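You operate a simulated robot arm through the tools that you are given. There is no shell and no other tool.

The job below is to be done with a simulated robot arm. You get a single attempt, and the scene is never put back.

TASK
Stop pump A and swap its grey mist filter for the F26 one.
Fine: the new one is white, marked on top, and stands in the rack of the pump cart; pump off before the wing nut is eased; the grey one goes into that rack; clamp the new one tight; leave the other mist filters; leave the other V valves, pump controls and clamps of this pipe line.

It is judged by the outcome, as a careful person would: the job done as asked, and still so three seconds after it is handed in. It fails if anything else is knocked over, pushed out of place, dropped, spilled or broken.

THE ROBOT
A 7-joint arm with a three-finger gripper, fixed in place. Base frame: the origin is at the foot of the arm, x ahead of it, y to its left, z up. Units: m, degrees, N and s.
Its first joint turns from -166.0 to 166.0 degrees. Payload 2.69 kg.
The tool frame sits at the grasp point between the pads (the TCP): z along the fingers, y along the line on which they close. The tips reach 0.03 m beyond it. The gripper opens to 0.128 m. The gripper's body begins 0.117 m behind the TCP.
Orientation is told as [roll, pitch, yaw] about the base's x, y, z axes, in that order, counted from this pose: with the fingers straight down and closing along the base's y, the tool's x points along the base's -x, its y along +y and its z along -z.

THE INTERFACE
- The arm moves only by the tool arm_command. Its argument "steps" is a list of rows, each a list of 3 entries, a list of its own where there are three numbers: the turn, a rotation vector about the tool's x, y, z in degrees, then the shift along the tool's x, y, z in m, then the gripper command, from -1 (shut) to 1 (fully open), values between in proportion. In form: [[[rx, ry, rz], [x, y, z], jaw], ...]. A call has 1 to 20 rows; each row shifts and turns the commanded pose from where the row before left it, along the tool's axes as they then stand. Rows are played at 5 a second. More than 0.05 m and 8.6 degrees between two rows, or a gripper value outside its range, and nothing of the call is played. Where a pose cannot be reached the arm comes as near as it can. A force on the tool above 70 N (or 10 N above the force at the start of the call, whichever is more), or a blocked arm, ends the call early, and 0.2 s more pass. The fingers move at their own pace and stop on an object; they squeeze with about 31 N. The grip force told is the motor's: it shows also when the fingers shut on nothing. Time passes only in rows, and 0.2 s behind the last, so rows that do not move let the fingers close. The reply holds the time, the measured pose of the TCP, the force on the tool along the base axes, the opening and the grip force, in the units named above and with some noise, with the torque about the TCP (base axes, N m) and any sound that the robot's microphone picked up, and new pictures: "show" is both (left out), scene, wrist or none.
- Cameras (640 x 400 px; columns grow to the right, rows downward): "scene" is fixed at [0.0505, -0.6488, 1.7459]; the picture's right is [0.91, -0.41, 0.00], its down [-0.18, -0.40, -0.90] and it looks along [0.37, 0.82, -0.44] (base axes); focal length 352 px, centre (320, 200). "wrist" rides on the gripper at [0.058, 0.054, -0.131] in the tool frame; the picture's right is [-0.68, 0.74, 0.00], its down [-0.62, -0.57, -0.55] and it looks along [-0.40, -0.37, 0.84] (tool axes); focal length 234 px, centre (320, 200). There is no depth. A picture from a camera that has moved, and an enlarged one, comes with that camera's place and axes in the base frame and with its lens.
- lift_body(by): slides the trunk up (or, below 0, down) by that many m; the arm rides with it, the base frame stays. It gives what a move gives, with no picture.
- enlarge(camera, box): a new picture of the part [left, top, right, bottom] of that camera's present view, enlarged. The clock stands still meanwhile.
- finish_job(): hands the job in; it is judged then, once.

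Places have to be worked out from the pictures, the camera data and where the tool is seen. Open the gripper and draw the arm clear of the work before you hand the job in, unless the task says otherwise.

The tools are called after "Emit:" as name(argument=value, ...) on one line, values as JSON. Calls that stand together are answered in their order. arm_command: Moves the arm, as the interface text tells. Its arguments: {"type":"object","properties":{"steps":{"type":"array"},"show":{"type":"string","enum":["both","scene","wrist","none"]}},"required":["steps"]} The other tools are called the same way: lift_body (by) slides the trunk up or down; enlarge (camera, box) takes an enlarged picture of a part of a camera's view; finish_job () hands the job in.

At the start:

```text
t: 0.0
tool_pos: [0.7378, 0.2641, 1.3937]
ee_rot: [0.0, 0.0, 0.1]
contact_force: [0.5, 0.2, 0.3]
moment: [0.0, 0.0, 0.02]
finger_gap: 0.1282
grasp_force: 0.0
trunk travel left (down, up): [-0.15, 0.2]
```

scene: 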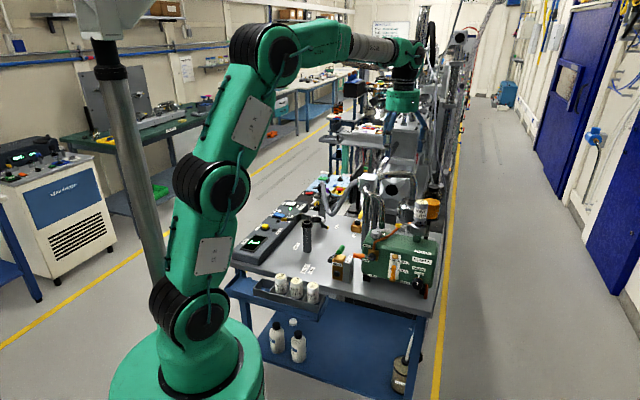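
wrist: 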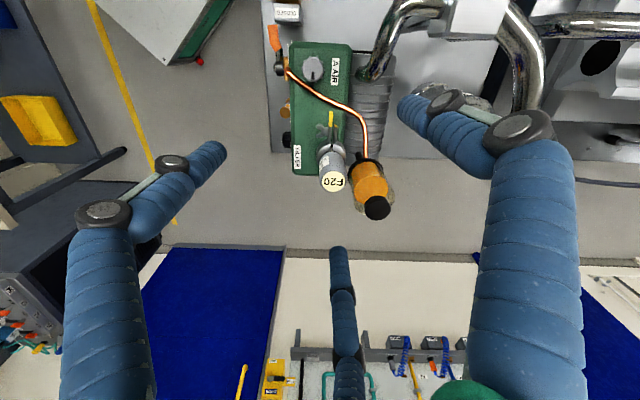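

I start by looking closely at the pump cart in both views before moving anything.

Emit:
enlarge(camera="scene", box=[220, 160, 460, 310])

Emit:
enlarge(camera="wrist", box=[250, 0, 450, 230])

Emit:
enlarge(camera="scene", box=[340, 180, 460, 300])

Emit:
enlarge(camera="scene", box=[220, 180, 360, 310])

```text
2.67 times, centred on (340, 235) of scene
camera zoom: at [0.0505, -0.6488, 1.7459], right [0.91, -0.41, 0.0], down [-0.18, -0.4, -0.9], along [0.37, 0.82, -0.44], focal length 937 px, centre (267, 107)
```

zoom: 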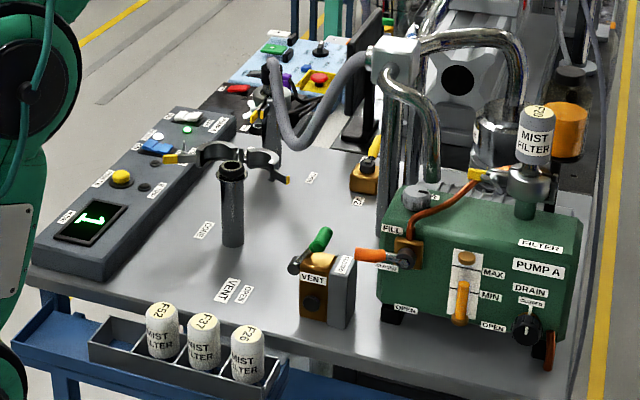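

```text
1.74 times, centred on (350, 115) of wrist
camera zoom: at [0.679, 0.3187, 1.5243], right [0.68, 0.74, 0.0], down [0.62, -0.57, 0.55], along [0.4, -0.37, -0.84], focal length 407 px, centre (268, 348)
```

zoom: 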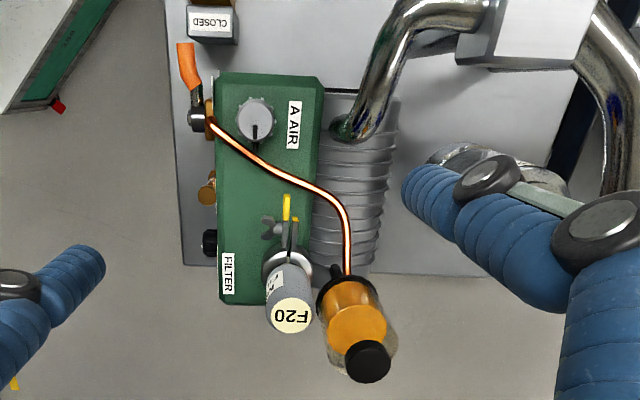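

```text
3.33 times, centred on (400, 240) of scene
camera zoom: at [0.0505, -0.6488, 1.7459], right [0.91, -0.41, 0.0], down [-0.18, -0.4, -0.9], along [0.37, 0.82, -0.44], focal length 1172 px, centre (53, 67)
```

zoom: 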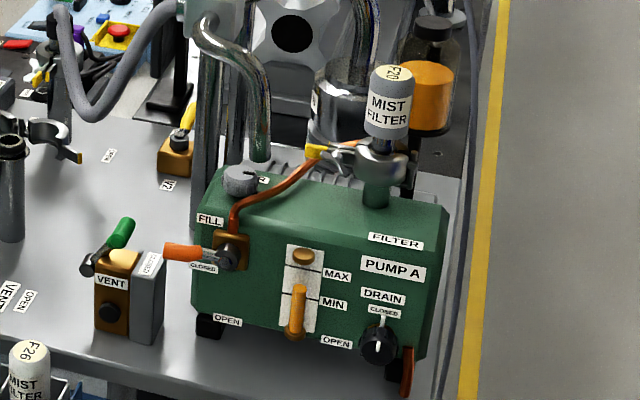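

```text
3.08 times, centred on (290, 245) of scene
camera zoom: at [0.0505, -0.6488, 1.7459], right [0.91, -0.41, 0.0], down [-0.18, -0.4, -0.9], along [0.37, 0.82, -0.44], focal length 1082 px, centre (412, 62)
```

zoom: 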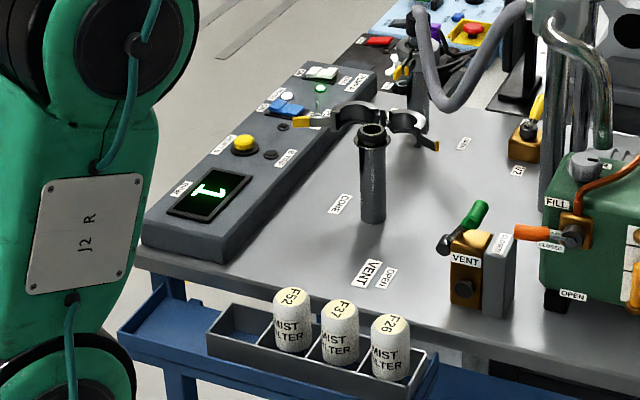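

The rack holds F52, F37, F26, and the installed filter is F20, grey. Next I read the control box labels and the clamp details.

Emit:
enlarge(camera="scene", box=[230, 190, 320, 265])

Emit:
enlarge(camera="scene", box=[385, 190, 445, 235])

Emit:
enlarge(camera="scene", box=[245, 265, 335, 315])

Emit:
enlarge(camera="scene", box=[300, 160, 370, 215])

Emit:
enlarge(camera="wrist", box=[310, 100, 400, 220])

```text
5.33 times, centred on (275, 228) of scene
camera zoom: at [0.0505, -0.6488, 1.7459], right [0.91, -0.41, 0.0], down [-0.18, -0.4, -0.9], along [0.37, 0.82, -0.44], focal length 1875 px, centre (560, 53)
```

zoom: 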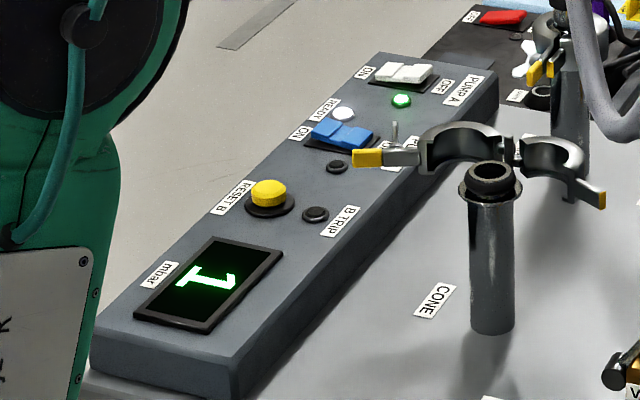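

```text
8.89 times, centred on (415, 212) of scene
camera zoom: at [0.0505, -0.6488, 1.7459], right [0.91, -0.41, 0.0], down [-0.18, -0.4, -0.9], along [0.37, 0.82, -0.44], focal length 3124 px, centre (-524, 89)
```

zoom: 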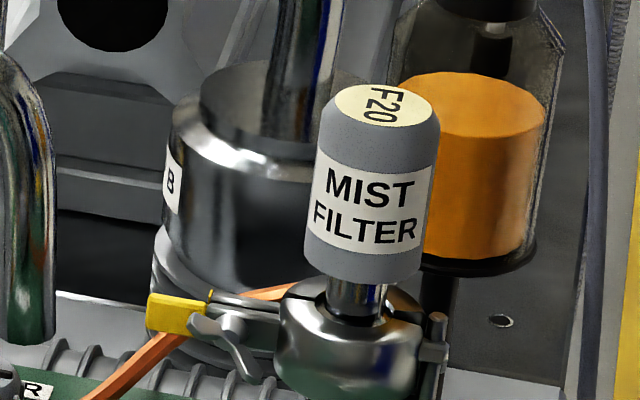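

```text
7.11 times, centred on (290, 290) of scene
camera zoom: at [0.0505, -0.6488, 1.7459], right [0.91, -0.41, 0.0], down [-0.18, -0.4, -0.9], along [0.37, 0.82, -0.44], focal length 2500 px, centre (533, -440)
```

zoom: 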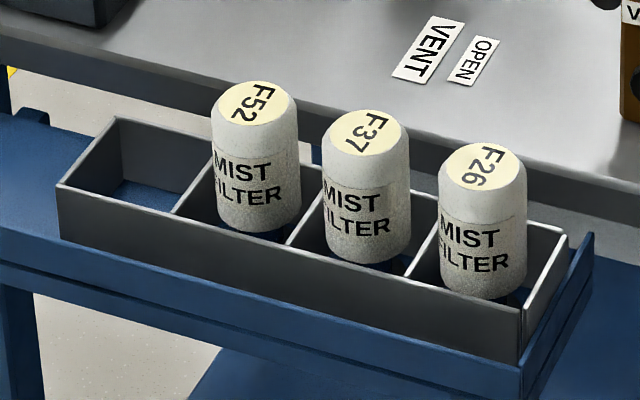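

```text
7.27 times, centred on (335, 188) of scene
camera zoom: at [0.0505, -0.6488, 1.7459], right [0.91, -0.41, 0.0], down [-0.18, -0.4, -0.9], along [0.37, 0.82, -0.44], focal length 2556 px, centre (211, 291)
```

zoom: 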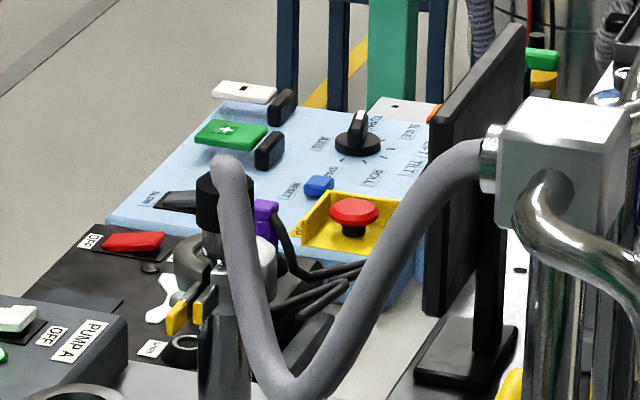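

```text
3.33 times, centred on (355, 160) of wrist
camera zoom: at [0.679, 0.3187, 1.5243], right [0.68, 0.74, 0.0], down [0.62, -0.57, 0.55], along [0.4, -0.37, -0.84], focal length 781 px, centre (203, 333)
```

zoom: 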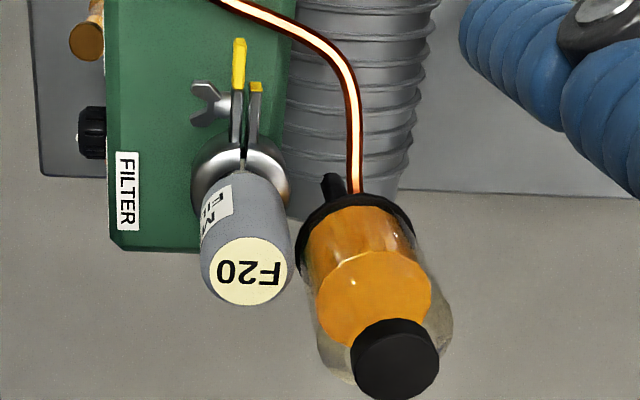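

The filter top triangulates to about (0.829, 0.21, 1.19), and the PUMP A rocker is the white one at the far end of the control box. I look at the gripper itself and the surroundings before moving.

Emit:
enlarge(camera="scene", box=[360, 30, 460, 200])

Emit:
enlarge(camera="scene", box=[250, 185, 310, 225])

Emit:
enlarge(camera="wrist", box=[0, 0, 640, 400])

```text
2.35 times, centred on (410, 115) of scene
camera zoom: at [0.0505, -0.6488, 1.7459], right [0.91, -0.41, 0.0], down [-0.18, -0.4, -0.9], along [0.37, 0.82, -0.44], focal length 827 px, centre (108, 400)
```

zoom: 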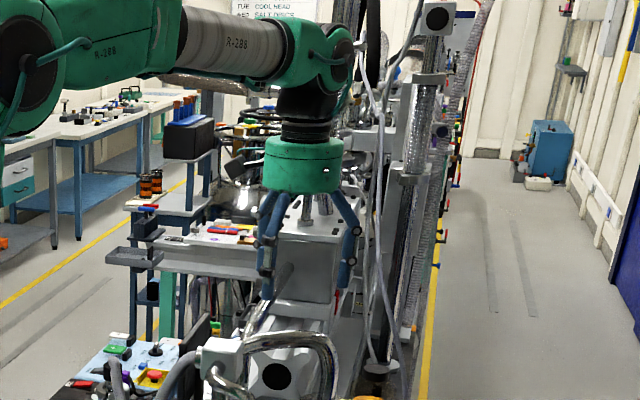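

```text
10.00 times, centred on (280, 205) of scene
camera zoom: at [0.0505, -0.6488, 1.7459], right [0.91, -0.41, 0.0], down [-0.18, -0.4, -0.9], along [0.37, 0.82, -0.44], focal length 3515 px, centre (720, 150)
```

zoom: 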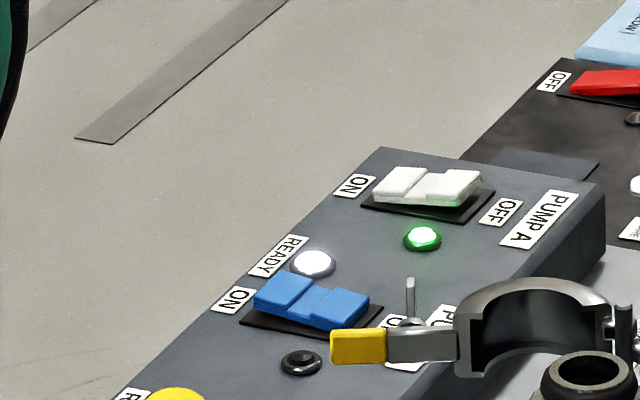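

```text
1.00 times, centred on (320, 200) of wrist (not enlarged: the box is as wide or as high as the picture)
camera zoom: at [0.679, 0.3187, 1.5243], right [0.68, 0.74, 0.0], down [0.62, -0.57, 0.55], along [0.4, -0.37, -0.84], focal length 234 px, centre (320, 200)
```

zoom: 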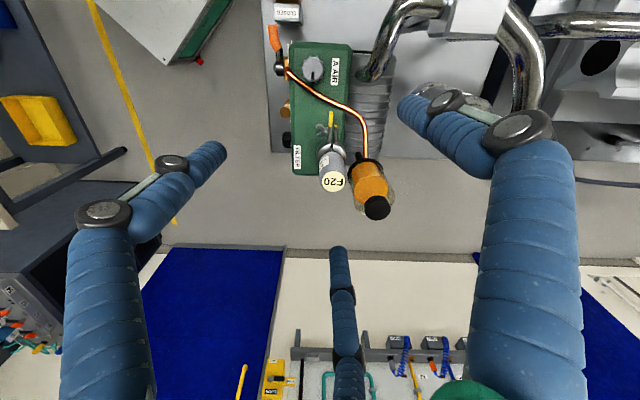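

The hand looks three-fingered in the wrist picture, so I test how the fingers close in free air and look.

Emit:
arm_command(steps=[[[0, 0, 0], [0, 0, 0], -1], [[0, 0, 0], [0, 0, 0], -1], [[0, 0, 0], [0, 0, 0], -1], [[0, 0, 0], [0, 0, 0], -1]])

```text
t: 1.0
tool_pos: [0.7379, 0.2648, 1.3928]
ee_rot: [0.0, 0.0, 0.0]
contact_force: [-0.4, 1.1, 0.1]
moment: [0.02, -0.04, 0.01]
finger_gap: 0.0021
grasp_force: 30.3
trunk travel left (down, up): [-0.15, 0.2]
camera wrist: at [0.679, 0.3187, 1.5243], right [0.68, 0.74, 0.0], down [0.62, -0.57, 0.55], along [0.4, -0.37, -0.84], focal length 234 px, centre (320, 200)
```

scene: 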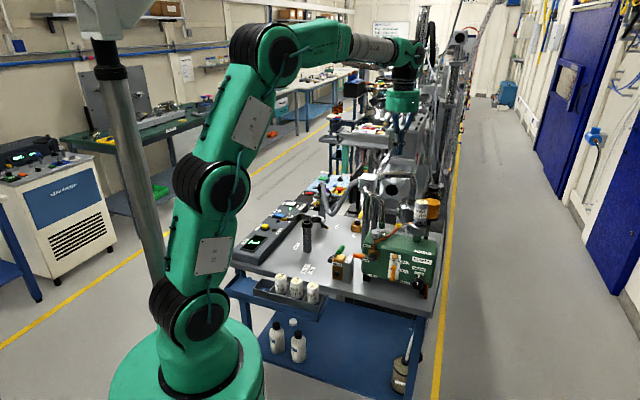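
wrist: 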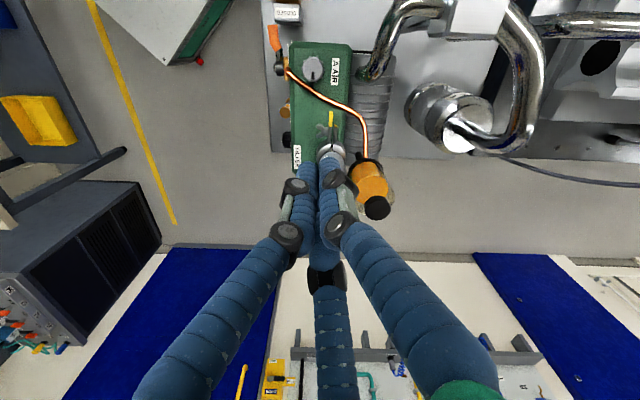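

The hand closes centrally, tips on the TCP axis. Now I move over toward the control box at safe height and yaw +90° to get a second view of the switches.

Emit:
arm_command(steps=[[[0, 0, 0], [0.03, 0.035, 0], -1], [[0, 0, 0], [0.03, 0.035, 0], -1], [[0, 0, 0], [0.03, 0.035, 0], -1], [[0, 0, 0], [0.03, 0.035, 0], -1], [[0, 0, 0], [0.03, 0.035, 0], -1], [[0, 0, 0], [0.03, 0.035, 0], -1], [[0, 0, 0], [0.03, 0.035, 0], -1], [[0, 0, 0], [0.03, 0.035, 0], -1], [[0, 0, -8.2], [0, 0, 0], -1], [[0, 0, -8.2], [0, 0, 0], -1], [[0, 0, -8.2], [0, 0, 0], -1], [[0, 0, -8.2], [0, 0, 0], -1], [[0, 0, -8.2], [0, 0, 0], -1], [[0, 0, -8.2], [0, 0, 0], -1], [[0, 0, -8.2], [0, 0, 0], -1], [[0, 0, -8.2], [0, 0, 0], -1], [[0, 0, -8.2], [0, 0, 0], -1], [[0, 0, -8.2], [0, 0, 0], -1], [[0, 0, -8.0], [0, 0, 0], -1]])

```text
t: 5.0
tool_pos: [0.4967, 0.5436, 1.3935]
ee_rot: [0.0, 0.1, 90.0]
contact_force: [-0.5, 0.6, 0.0]
moment: [-0.01, 0.01, 0.0]
finger_gap: 0.0019
grasp_force: 30.9
trunk travel left (down, up): [-0.15, 0.2]
camera wrist: at [0.4436, 0.4866, 1.5244], right [-0.74, 0.67, 0.0], down [0.56, 0.62, 0.55], along [0.37, 0.4, -0.84], focal length 234 px, centre (320, 200)
```

scene: 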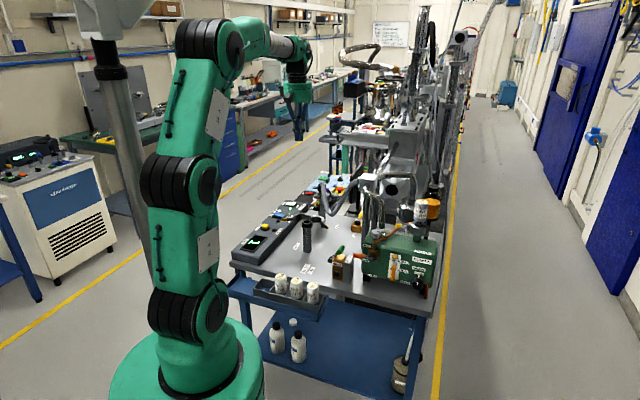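
wrist: 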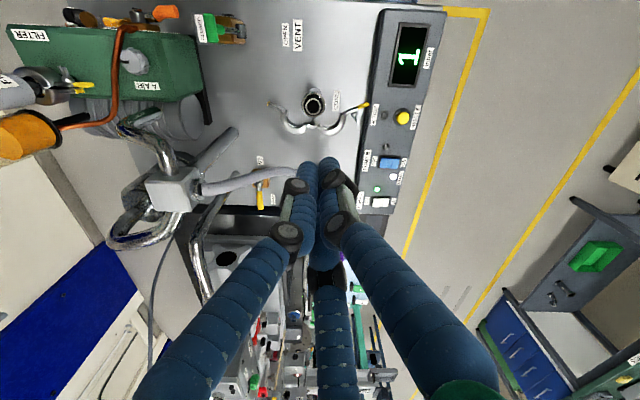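

The panel is in view now. I enlarge the PUMP A rocker for triangulation and the cart for other reference points.

Emit:
enlarge(camera="wrist", box=[340, 90, 430, 220])

Emit:
enlarge(camera="wrist", box=[0, 0, 220, 160])

Emit:
enlarge(camera="scene", box=[265, 60, 330, 150])

Emit:
enlarge(camera="wrist", box=[220, 60, 400, 180])

```text
3.08 times, centred on (385, 155) of wrist
camera zoom: at [0.4436, 0.4866, 1.5244], right [-0.74, 0.67, 0.0], down [0.56, 0.62, 0.55], along [0.37, 0.4, -0.84], focal length 720 px, centre (120, 338)
```

zoom: 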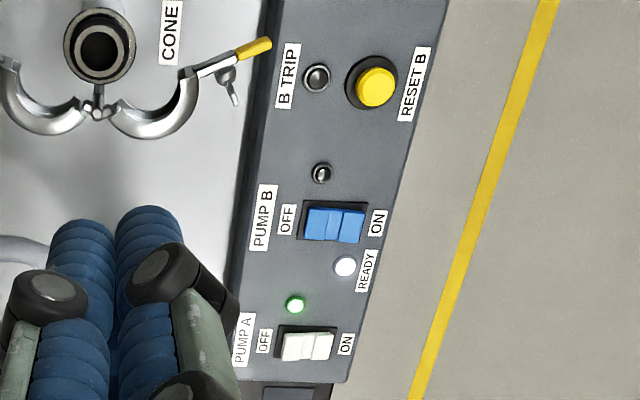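

```text
2.50 times, centred on (110, 80) of wrist
camera zoom: at [0.4436, 0.4866, 1.5244], right [-0.74, 0.67, 0.0], down [0.56, 0.62, 0.55], along [0.37, 0.4, -0.84], focal length 585 px, centre (845, 500)
```

zoom: 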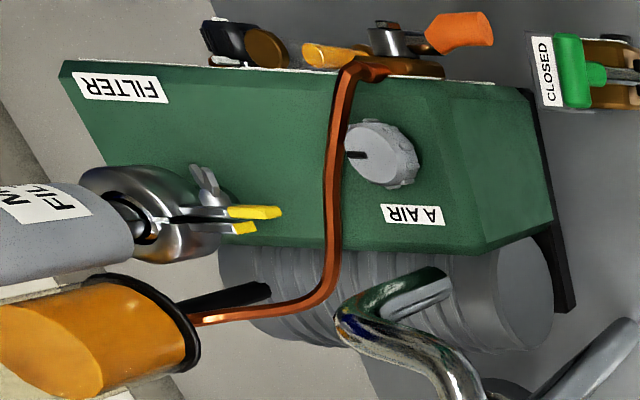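

```text
4.44 times, centred on (298, 105) of scene
camera zoom: at [0.0505, -0.6488, 1.7459], right [0.91, -0.41, 0.0], down [-0.18, -0.4, -0.9], along [0.37, 0.82, -0.44], focal length 1562 px, centre (420, 622)
```

zoom: 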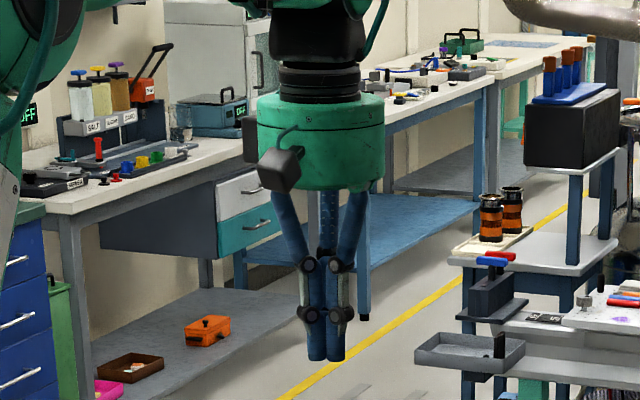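

```text
3.33 times, centred on (310, 120) of wrist
camera zoom: at [0.4436, 0.4866, 1.5244], right [-0.74, 0.67, 0.0], down [0.56, 0.62, 0.55], along [0.37, 0.4, -0.84], focal length 781 px, centre (353, 467)
```

zoom: 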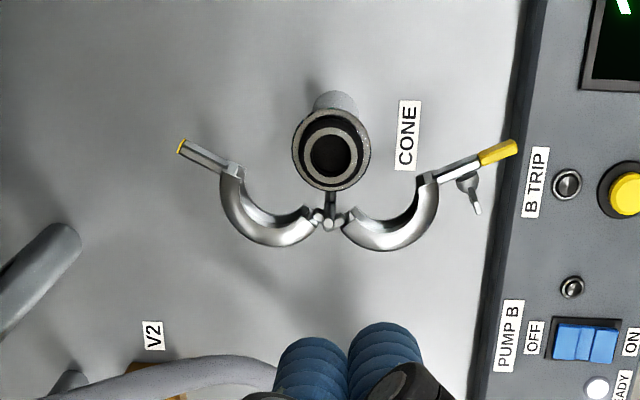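

The OFF half of the white PUMP A rocker is toward the table, at about (0.58, 0.88, 0.945). That is far out, so I yaw to about 56° and tilt the fingers outward 34°, then approach to a point above and short of it.

Emit:
arm_command(steps=[[[0, 0, 8.4], [0, 0, 0], -1], [[0, 0, 8.4], [0, 0, 0], -1], [[0, 0, 8.4], [0, 0, 0], -1], [[0, 0, 8.3], [0, 0, 0], -1], [[0, -8.5, 0], [0, 0, 0], -1], [[0, -8.5, 0], [0, 0, 0], -1], [[0, -8.5, 0], [0, 0, 0], -1], [[0, -8.5, 0], [0, 0, 0], -1], [[0, 0, 0], [-0.0091, 0.0142, 0.0429], -1], [[0, 0, 0], [-0.0091, 0.0142, 0.0429], -1], [[0, 0, 0], [-0.0091, 0.0142, 0.0429], -1], [[0, 0, 0], [-0.0091, 0.0142, 0.0429], -1], [[0, 0, 0], [-0.0091, 0.0142, 0.0429], -1], [[0, 0, 0], [-0.0091, 0.0142, 0.0429], -1], [[0, 0, 0], [-0.0091, 0.0142, 0.0429], -1], [[0, 0, 0], [-0.0091, 0.0142, 0.0429], -1]])

```text
t: 8.4
tool_pos: [0.5412, 0.8203, 1.1493]
ee_rot: [-0.1, -34.0, 56.4]
contact_force: [0.6, 0.5, -0.1]
moment: [0.02, 0.0, 0.0]
finger_gap: 0.0022
grasp_force: 30.5
trunk travel left (down, up): [-0.15, 0.2]
camera wrist: at [0.4287, 0.7472, 1.2254], right [-0.3, 0.87, 0.38], down [0.58, -0.14, 0.8], along [0.75, 0.46, -0.47], focal length 234 px, centre (320, 200)
```

scene: 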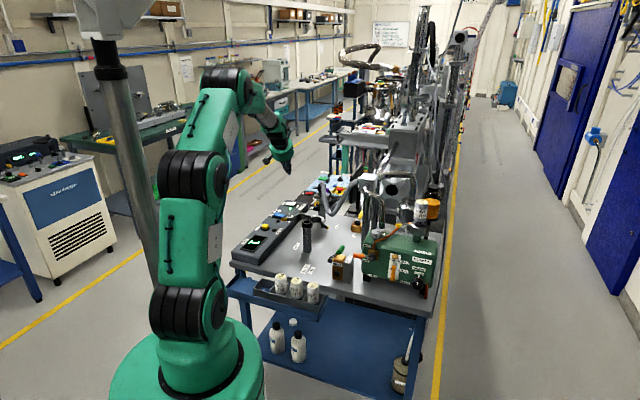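
wrist: 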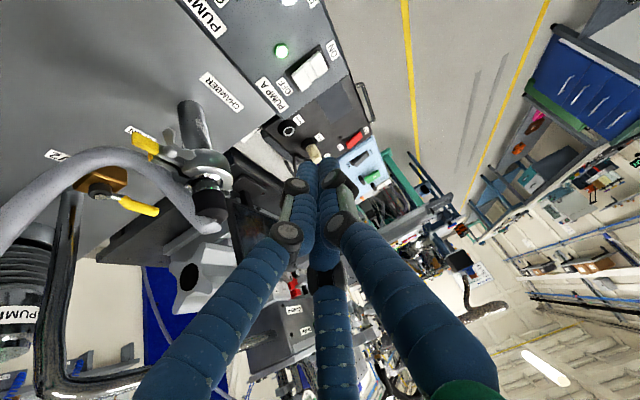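

Rocker visible up close. I enlarge to fix the OFF half.

Emit:
enlarge(camera="wrist", box=[250, 20, 360, 170])

Emit:
enlarge(camera="scene", box=[240, 120, 340, 230])

```text
2.67 times, centred on (305, 95) of wrist
camera zoom: at [0.4287, 0.7472, 1.2254], right [-0.3, 0.87, 0.38], down [0.58, -0.14, 0.8], along [0.75, 0.46, -0.47], focal length 624 px, centre (360, 480)
```

zoom: 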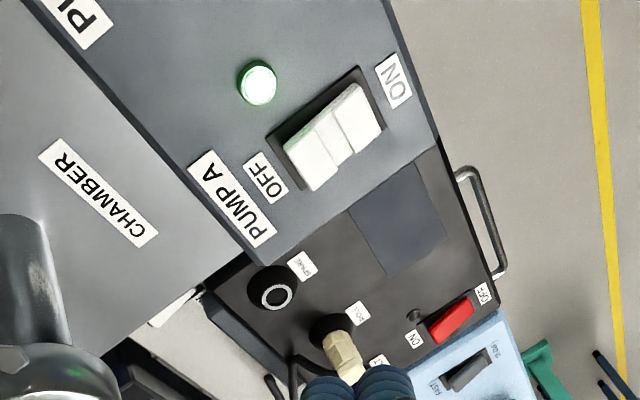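

```text
3.64 times, centred on (290, 175) of scene
camera zoom: at [0.0505, -0.6488, 1.7459], right [0.91, -0.41, 0.0], down [-0.18, -0.4, -0.9], along [0.37, 0.82, -0.44], focal length 1278 px, centre (429, 291)
```

zoom: 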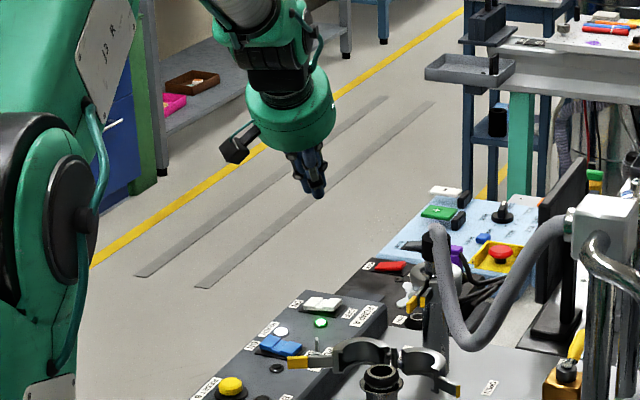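

OFF half is at about (0.586, 0.893, 0.93). I bring the closed tips to about 3 cm above it and check.

Emit:
arm_command(steps=[[[0, 0, 0], [0.0082, 0.001, 0.0427], -1], [[0, 0, 0], [0.0082, 0.001, 0.0427], -1], [[0, 0, 0], [0.0082, 0.001, 0.0427], -1], [[0, 0, 0], [0.0082, 0.001, 0.0427], -1], [[0, 0, 0], [0, 0, 0], -1]])

Emit:
enlarge(camera="scene", box=[240, 170, 320, 230])

Emit:
enlarge(camera="wrist", box=[250, 80, 390, 220])

```text
t: 9.6
tool_pos: [0.5775, 0.8766, 0.9884]
ee_rot: [-0.1, -33.9, 56.5]
contact_force: [1.3, -0.5, -1.1]
moment: [0.04, 0.01, 0.01]
finger_gap: 0.002
grasp_force: 30.9
trunk travel left (down, up): [-0.15, 0.2]
camera wrist: at [0.4648, 0.8052, 1.0645], right [-0.3, 0.87, 0.38], down [0.58, -0.14, 0.8], along [0.75, 0.46, -0.47], focal length 234 px, centre (320, 200)
```

scene: 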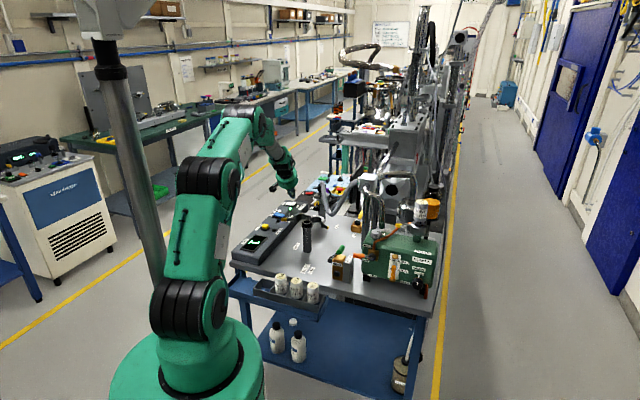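
wrist: 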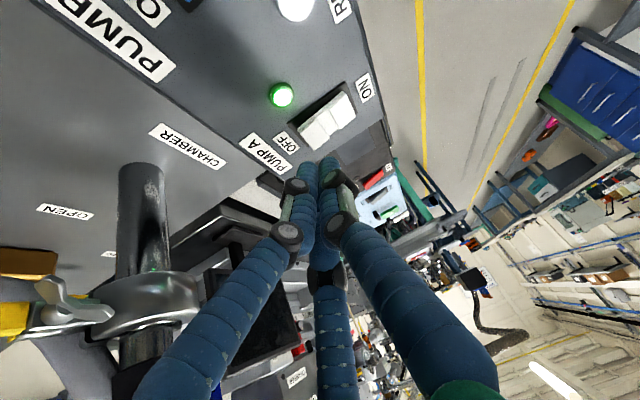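

```text
6.67 times, centred on (280, 200) of scene
camera zoom: at [0.0505, -0.6488, 1.7459], right [0.91, -0.41, 0.0], down [-0.18, -0.4, -0.9], along [0.37, 0.82, -0.44], focal length 2343 px, centre (587, 200)
```

zoom: 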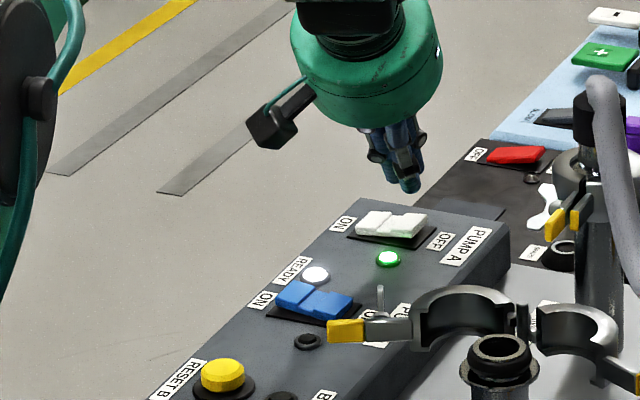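

```text
2.86 times, centred on (320, 150) of wrist
camera zoom: at [0.4648, 0.8052, 1.0645], right [-0.3, 0.87, 0.38], down [0.58, -0.14, 0.8], along [0.75, 0.46, -0.47], focal length 669 px, centre (320, 343)
```

zoom: 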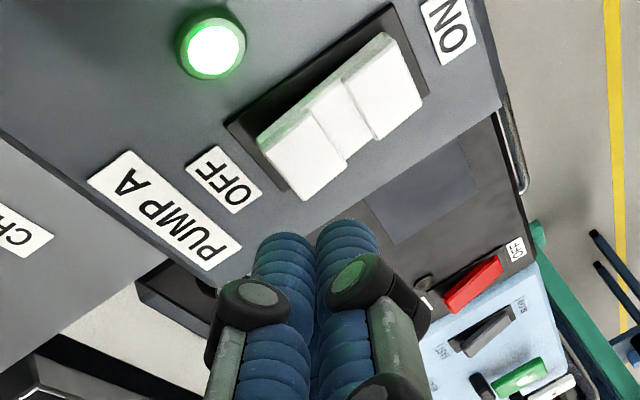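

Tips are just above the OFF half (raised side). I nudge a few mm and press down gently in small steps.

Emit:
arm_command(steps=[[[0, 0, 0], [-0.003, 0.0036, 0.002], -1], [[0, 0, 0], [0.0028, 0, 0.0041], -1], [[0, 0, 0], [0.0028, 0, 0.0041], -1], [[0, 0, 0], [0.0028, 0, 0.0041], -1], [[0, 0, 0], [0.0028, 0, 0.0041], -1], [[0, 0, 0], [0, 0, 0], -1]])

Emit:
enlarge(camera="scene", box=[260, 180, 320, 220])

Emit:
enlarge(camera="wrist", box=[250, 80, 390, 220])

```text
t: 11.0
tool_pos: [0.5756, 0.8829, 0.9688]
ee_rot: [0.0, -34.0, 56.6]
contact_force: [0.8, 0.3, -0.4]
moment: [-0.02, 0.0, -0.01]
finger_gap: 0.0018
grasp_force: 31.5
trunk travel left (down, up): [-0.15, 0.2]
camera wrist: at [0.463, 0.8103, 1.0457], right [-0.3, 0.87, 0.38], down [0.58, -0.14, 0.8], along [0.75, 0.46, -0.47], focal length 234 px, centre (320, 200)
```

scene: 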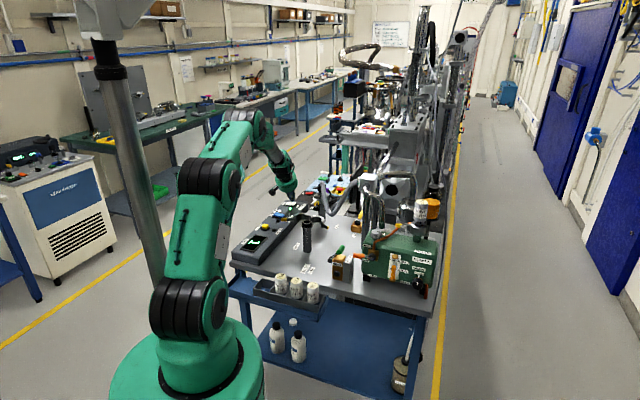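
wrist: 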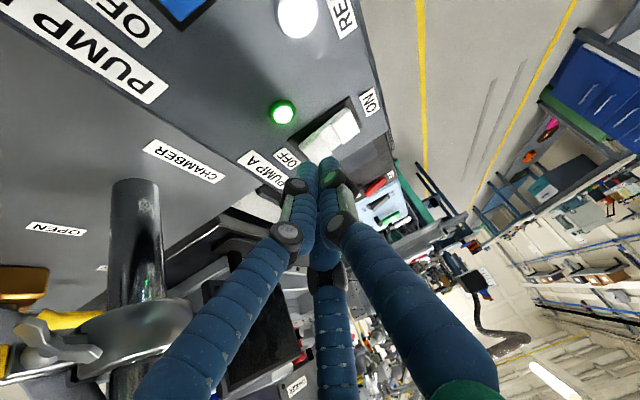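

```text
10.00 times, centred on (290, 200) of scene
camera zoom: at [0.0505, -0.6488, 1.7459], right [0.91, -0.41, 0.0], down [-0.18, -0.4, -0.9], along [0.37, 0.82, -0.44], focal length 3515 px, centre (620, 200)
```

zoom: 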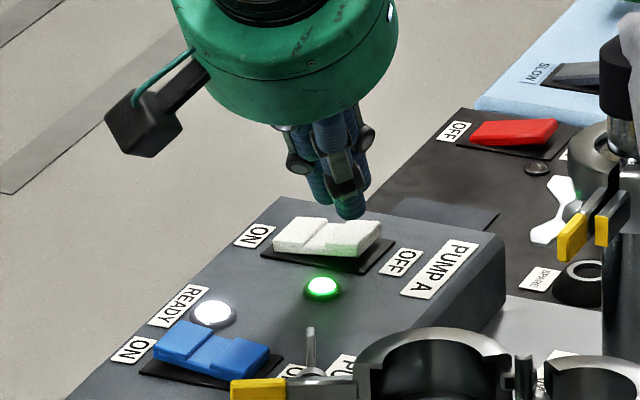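

```text
2.86 times, centred on (320, 150) of wrist
camera zoom: at [0.463, 0.8103, 1.0457], right [-0.3, 0.87, 0.38], down [0.58, -0.14, 0.8], along [0.75, 0.46, -0.47], focal length 669 px, centre (320, 343)
```

zoom: 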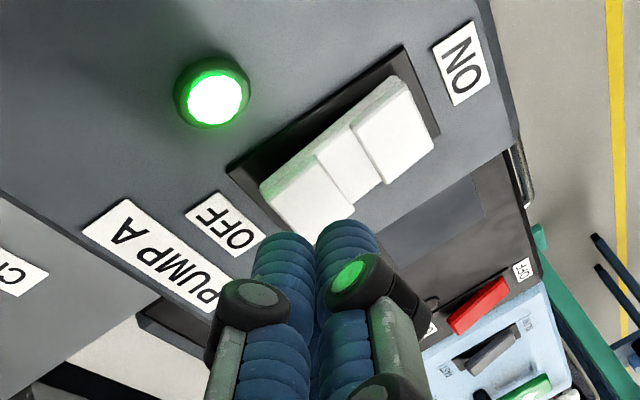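

No contact yet, tips about 1 cm above the OFF half. I continue down in 3 mm steps.

Emit:
arm_command(steps=[[[0, 0, 0], [0.0017, 0, 0.0025], -1], [[0, 0, 0], [0.0017, 0, 0.0025], -1], [[0, 0, 0], [0.0017, 0, 0.0025], -1], [[0, 0, 0], [0.0017, 0, 0.0025], -1], [[0, 0, 0], [0, 0, 0], -1]])

Emit:
enlarge(camera="scene", box=[260, 180, 320, 220])

Emit:
enlarge(camera="wrist", box=[250, 80, 390, 220])

```text
t: 12.2
tool_pos: [0.5744, 0.882, 0.957]
ee_rot: [0.1, -34.0, 56.4]
contact_force: [0.1, 1.0, -0.1]
moment: [-0.01, -0.04, -0.02]
finger_gap: 0.0021
grasp_force: 30.9
trunk travel left (down, up): [-0.15, 0.2]
camera wrist: at [0.4628, 0.8104, 1.0332], right [-0.3, 0.87, 0.38], down [0.58, -0.14, 0.8], along [0.75, 0.46, -0.47], focal length 234 px, centre (320, 200)
```

scene: 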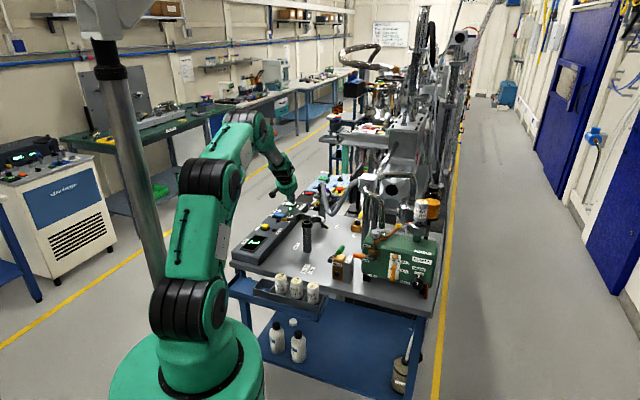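
wrist: 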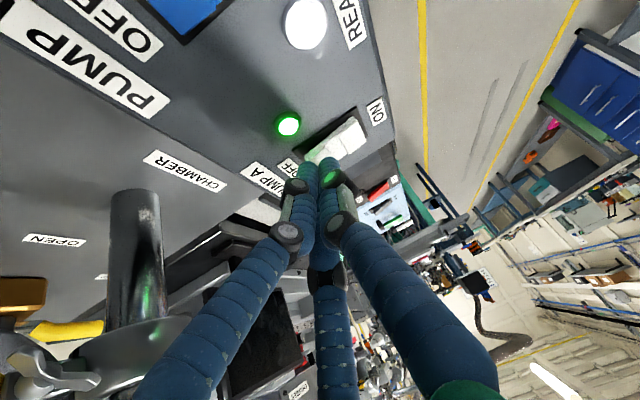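

```text
10.00 times, centred on (290, 200) of scene
camera zoom: at [0.0505, -0.6488, 1.7459], right [0.91, -0.41, 0.0], down [-0.18, -0.4, -0.9], along [0.37, 0.82, -0.44], focal length 3515 px, centre (620, 200)
```

zoom: 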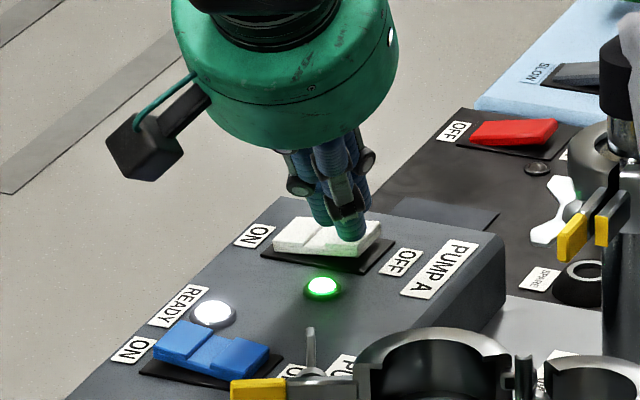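

```text
2.86 times, centred on (320, 150) of wrist
camera zoom: at [0.4628, 0.8104, 1.0332], right [-0.3, 0.87, 0.38], down [0.58, -0.14, 0.8], along [0.75, 0.46, -0.47], focal length 669 px, centre (320, 343)
```

zoom: 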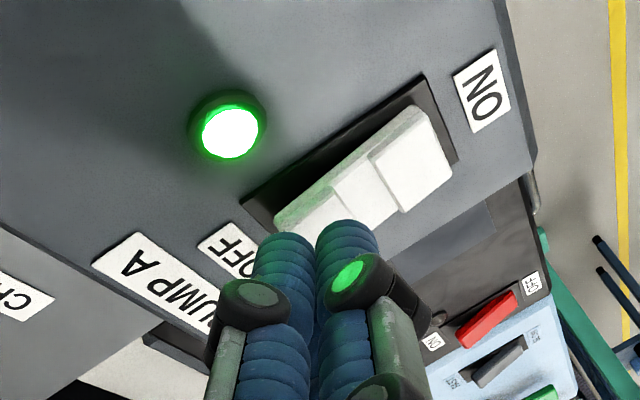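

Tips are right over the OFF half; I continue pressing.

Emit:
arm_command(steps=[[[0, 0, 0], [0.0017, 0, 0.0025], -1], [[0, 0, 0], [0.0017, 0, 0.0025], -1], [[0, 0, 0], [0.0017, 0, 0.0025], -1], [[0, 0, 0], [0, 0, 0], -1]])

Emit:
enlarge(camera="scene", box=[260, 180, 320, 220])

Emit:
enlarge(camera="wrist", box=[250, 80, 390, 220])

```text
t: 13.2
tool_pos: [0.5757, 0.8807, 0.9469]
ee_rot: [0.0, -34.0, 56.5]
contact_force: [0.4, 0.6, 0.2]
moment: [0.0, -0.01, -0.01]
finger_gap: 0.0023
grasp_force: 31.8
trunk travel left (down, up): [-0.15, 0.2]
camera wrist: at [0.4631, 0.8096, 1.0242], right [-0.3, 0.87, 0.38], down [0.58, -0.14, 0.8], along [0.75, 0.46, -0.47], focal length 234 px, centre (320, 200)
```

scene: 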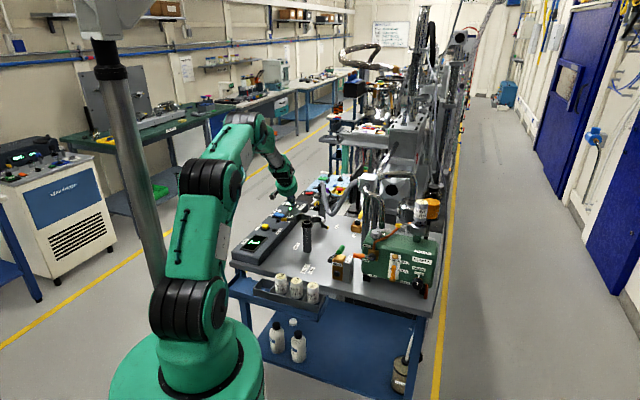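
wrist: 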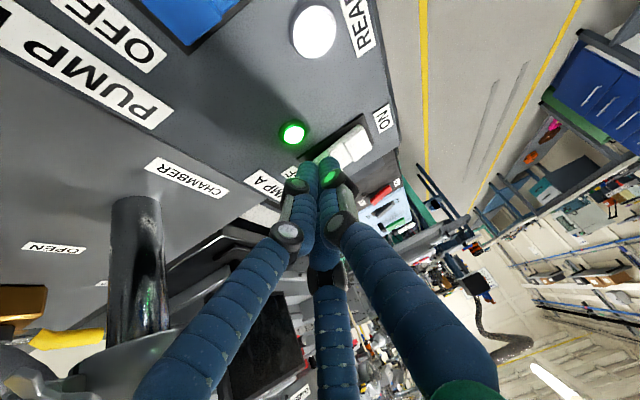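

```text
10.00 times, centred on (290, 200) of scene
camera zoom: at [0.0505, -0.6488, 1.7459], right [0.91, -0.41, 0.0], down [-0.18, -0.4, -0.9], along [0.37, 0.82, -0.44], focal length 3515 px, centre (620, 200)
```

zoom: 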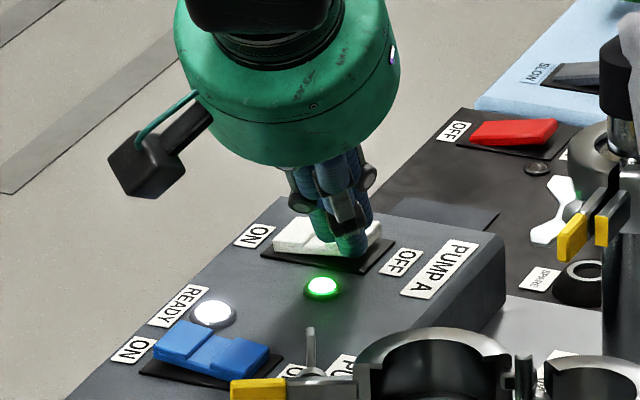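

```text
2.86 times, centred on (320, 150) of wrist
camera zoom: at [0.4631, 0.8096, 1.0242], right [-0.3, 0.87, 0.38], down [0.58, -0.14, 0.8], along [0.75, 0.46, -0.47], focal length 669 px, centre (320, 343)
```

zoom: 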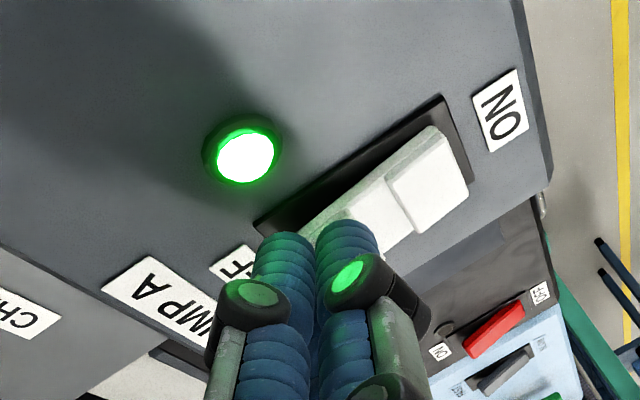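

No force yet, so the tip may be slightly on the lamp side of the rocker. I enlarge further.

Emit:
enlarge(camera="scene", box=[282, 194, 306, 210])

Emit:
enlarge(camera="wrist", box=[290, 110, 370, 170])

```text
16.00 times, centred on (294, 202) of scene
camera zoom: at [0.0505, -0.6488, 1.7459], right [0.91, -0.41, 0.0], down [-0.18, -0.4, -0.9], along [0.37, 0.82, -0.44], focal length 5624 px, centre (736, 168)
```

zoom: 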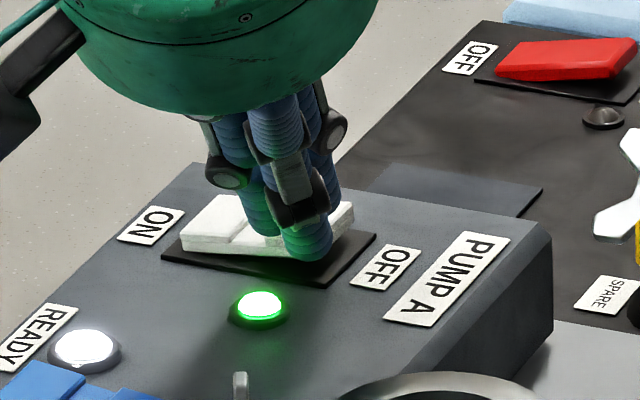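

```text
6.67 times, centred on (330, 140) of wrist
camera zoom: at [0.4631, 0.8096, 1.0242], right [-0.3, 0.87, 0.38], down [0.58, -0.14, 0.8], along [0.75, 0.46, -0.47], focal length 1561 px, centre (253, 600)
```

zoom: 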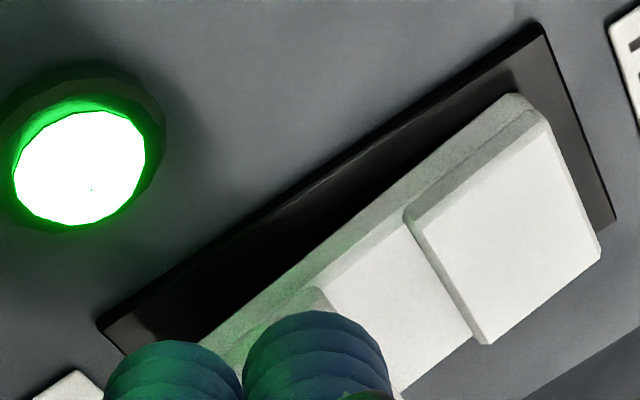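

The tips slightly overhang the lamp-side edge. I lift 6 mm, shift about 7 mm away from the lamp and press again.

Emit:
arm_command(steps=[[[0, 0, 0], [-0.0034, 0, -0.005], -1], [[0, 0, 0], [-0.0055, 0.0029, 0.0037], -1], [[0, 0, 0], [0.0017, 0, 0.0025], -1], [[0, 0, 0], [0.0017, 0, 0.0025], -1], [[0, 0, 0], [0.0017, 0, 0.0025], -1], [[0, 0, 0], [0.0017, 0, 0.0025], -1], [[0, 0, 0], [0, 0, 0], -1]])

Emit:
enlarge(camera="scene", box=[282, 194, 306, 210])

Emit:
enlarge(camera="wrist", box=[290, 110, 370, 170])

```text
t: 14.8
tool_pos: [0.5776, 0.8891, 0.942]
ee_rot: [0.0, -34.0, 56.4]
contact_force: [0.6, 0.4, 0.0]
moment: [-0.04, 0.01, 0.01]
finger_gap: 0.002
grasp_force: 30.9
trunk travel left (down, up): [-0.15, 0.2]
camera wrist: at [0.4639, 0.8175, 1.0184], right [-0.3, 0.87, 0.38], down [0.58, -0.14, 0.8], along [0.75, 0.46, -0.47], focal length 234 px, centre (320, 200)
```

scene: 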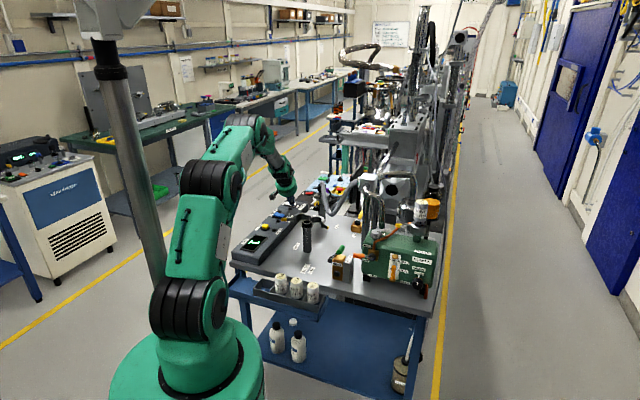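
wrist: 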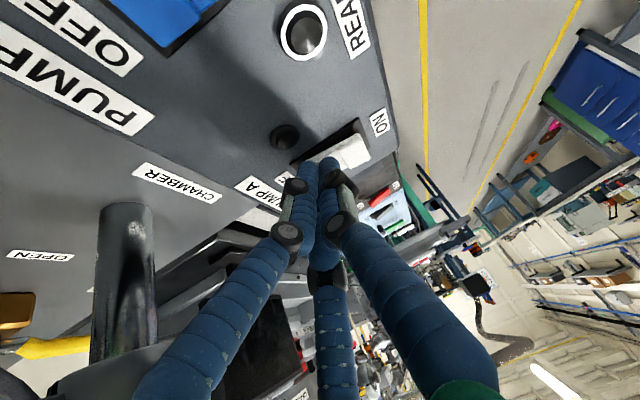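

```text
16.00 times, centred on (294, 202) of scene
camera zoom: at [0.0505, -0.6488, 1.7459], right [0.91, -0.41, 0.0], down [-0.18, -0.4, -0.9], along [0.37, 0.82, -0.44], focal length 5624 px, centre (736, 168)
```

zoom: 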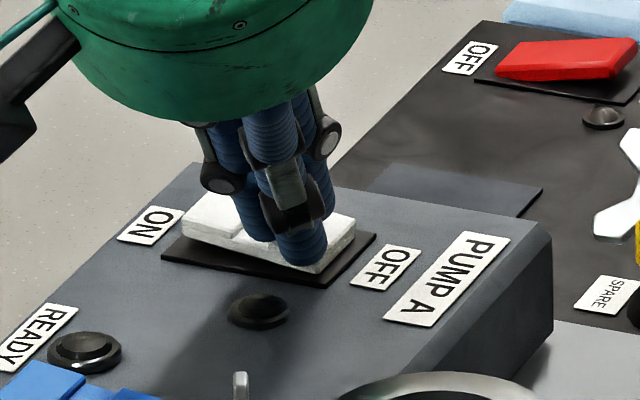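

```text
6.67 times, centred on (330, 140) of wrist
camera zoom: at [0.4639, 0.8175, 1.0184], right [-0.3, 0.87, 0.38], down [0.58, -0.14, 0.8], along [0.75, 0.46, -0.47], focal length 1561 px, centre (253, 600)
```

zoom: 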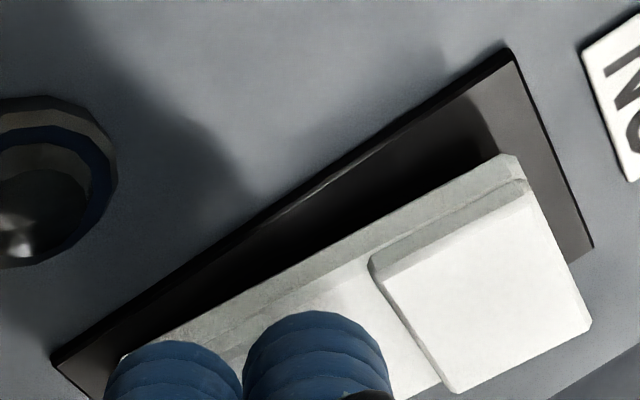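

The rocker has flipped: PUMP A lamp is dark, so the pump is off. I retreat straight up before travelling to the filter clamp.

Emit:
arm_command(steps=[[[0, 0, 0], [-0.0272, 0, -0.0403], -1], [[0, 0, 0], [-0.0272, 0, -0.0403], -1], [[0, 0, 0], [-0.0272, 0, -0.0403], -1], [[0, 0, 0], [-0.0272, 0, -0.0403], -1], [[0, 0, 0], [-0.0272, 0, -0.0403], -1], [[0, 0, 0], [-0.0272, 0, -0.0403], -1], [[0, 0, 0], [-0.0272, 0, -0.0403], -1], [[0, 0, 0], [-0.0272, 0, -0.0403], -1], [[0, 0, 0], [-0.0272, 0, -0.0403], -1]])

Emit:
enlarge(camera="scene", box=[250, 185, 320, 230])

```text
t: 16.8
tool_pos: [0.5763, 0.8884, 1.3785]
ee_rot: [0.1, -34.1, 56.6]
contact_force: [0.3, -0.6, 0.1]
moment: [0.04, -0.02, 0.02]
finger_gap: 0.0019
grasp_force: 30.7
trunk travel left (down, up): [-0.15, 0.2]
camera wrist: at [0.4637, 0.8173, 1.4558], right [-0.3, 0.87, 0.38], down [0.58, -0.14, 0.8], along [0.75, 0.46, -0.47], focal length 234 px, centre (320, 200)
```

scene: 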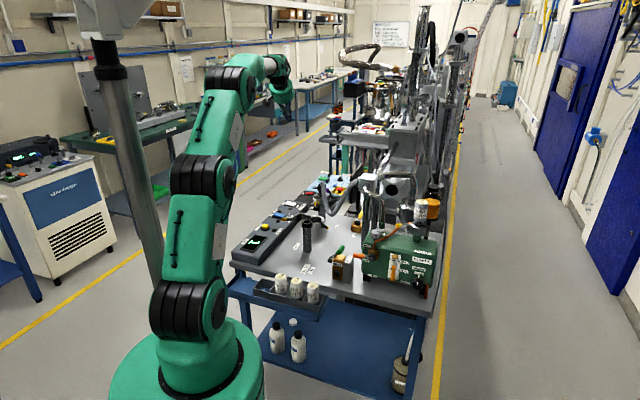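
wrist: 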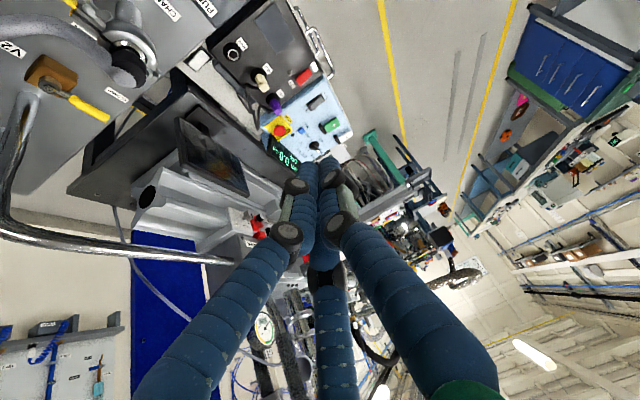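

```text
8.89 times, centred on (285, 208) of scene
camera zoom: at [0.0505, -0.6488, 1.7459], right [0.91, -0.41, 0.0], down [-0.18, -0.4, -0.9], along [0.37, 0.82, -0.44], focal length 3124 px, centre (631, 133)
```

zoom: 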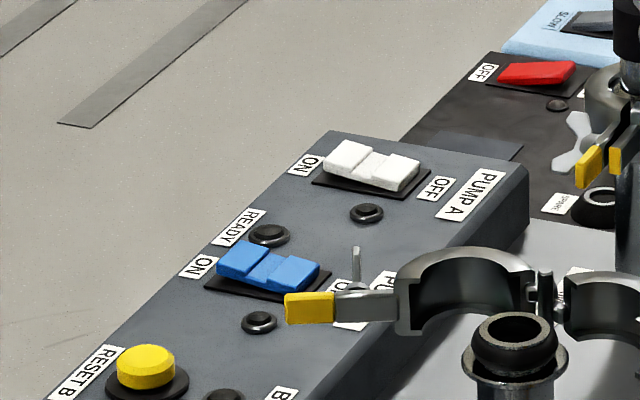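

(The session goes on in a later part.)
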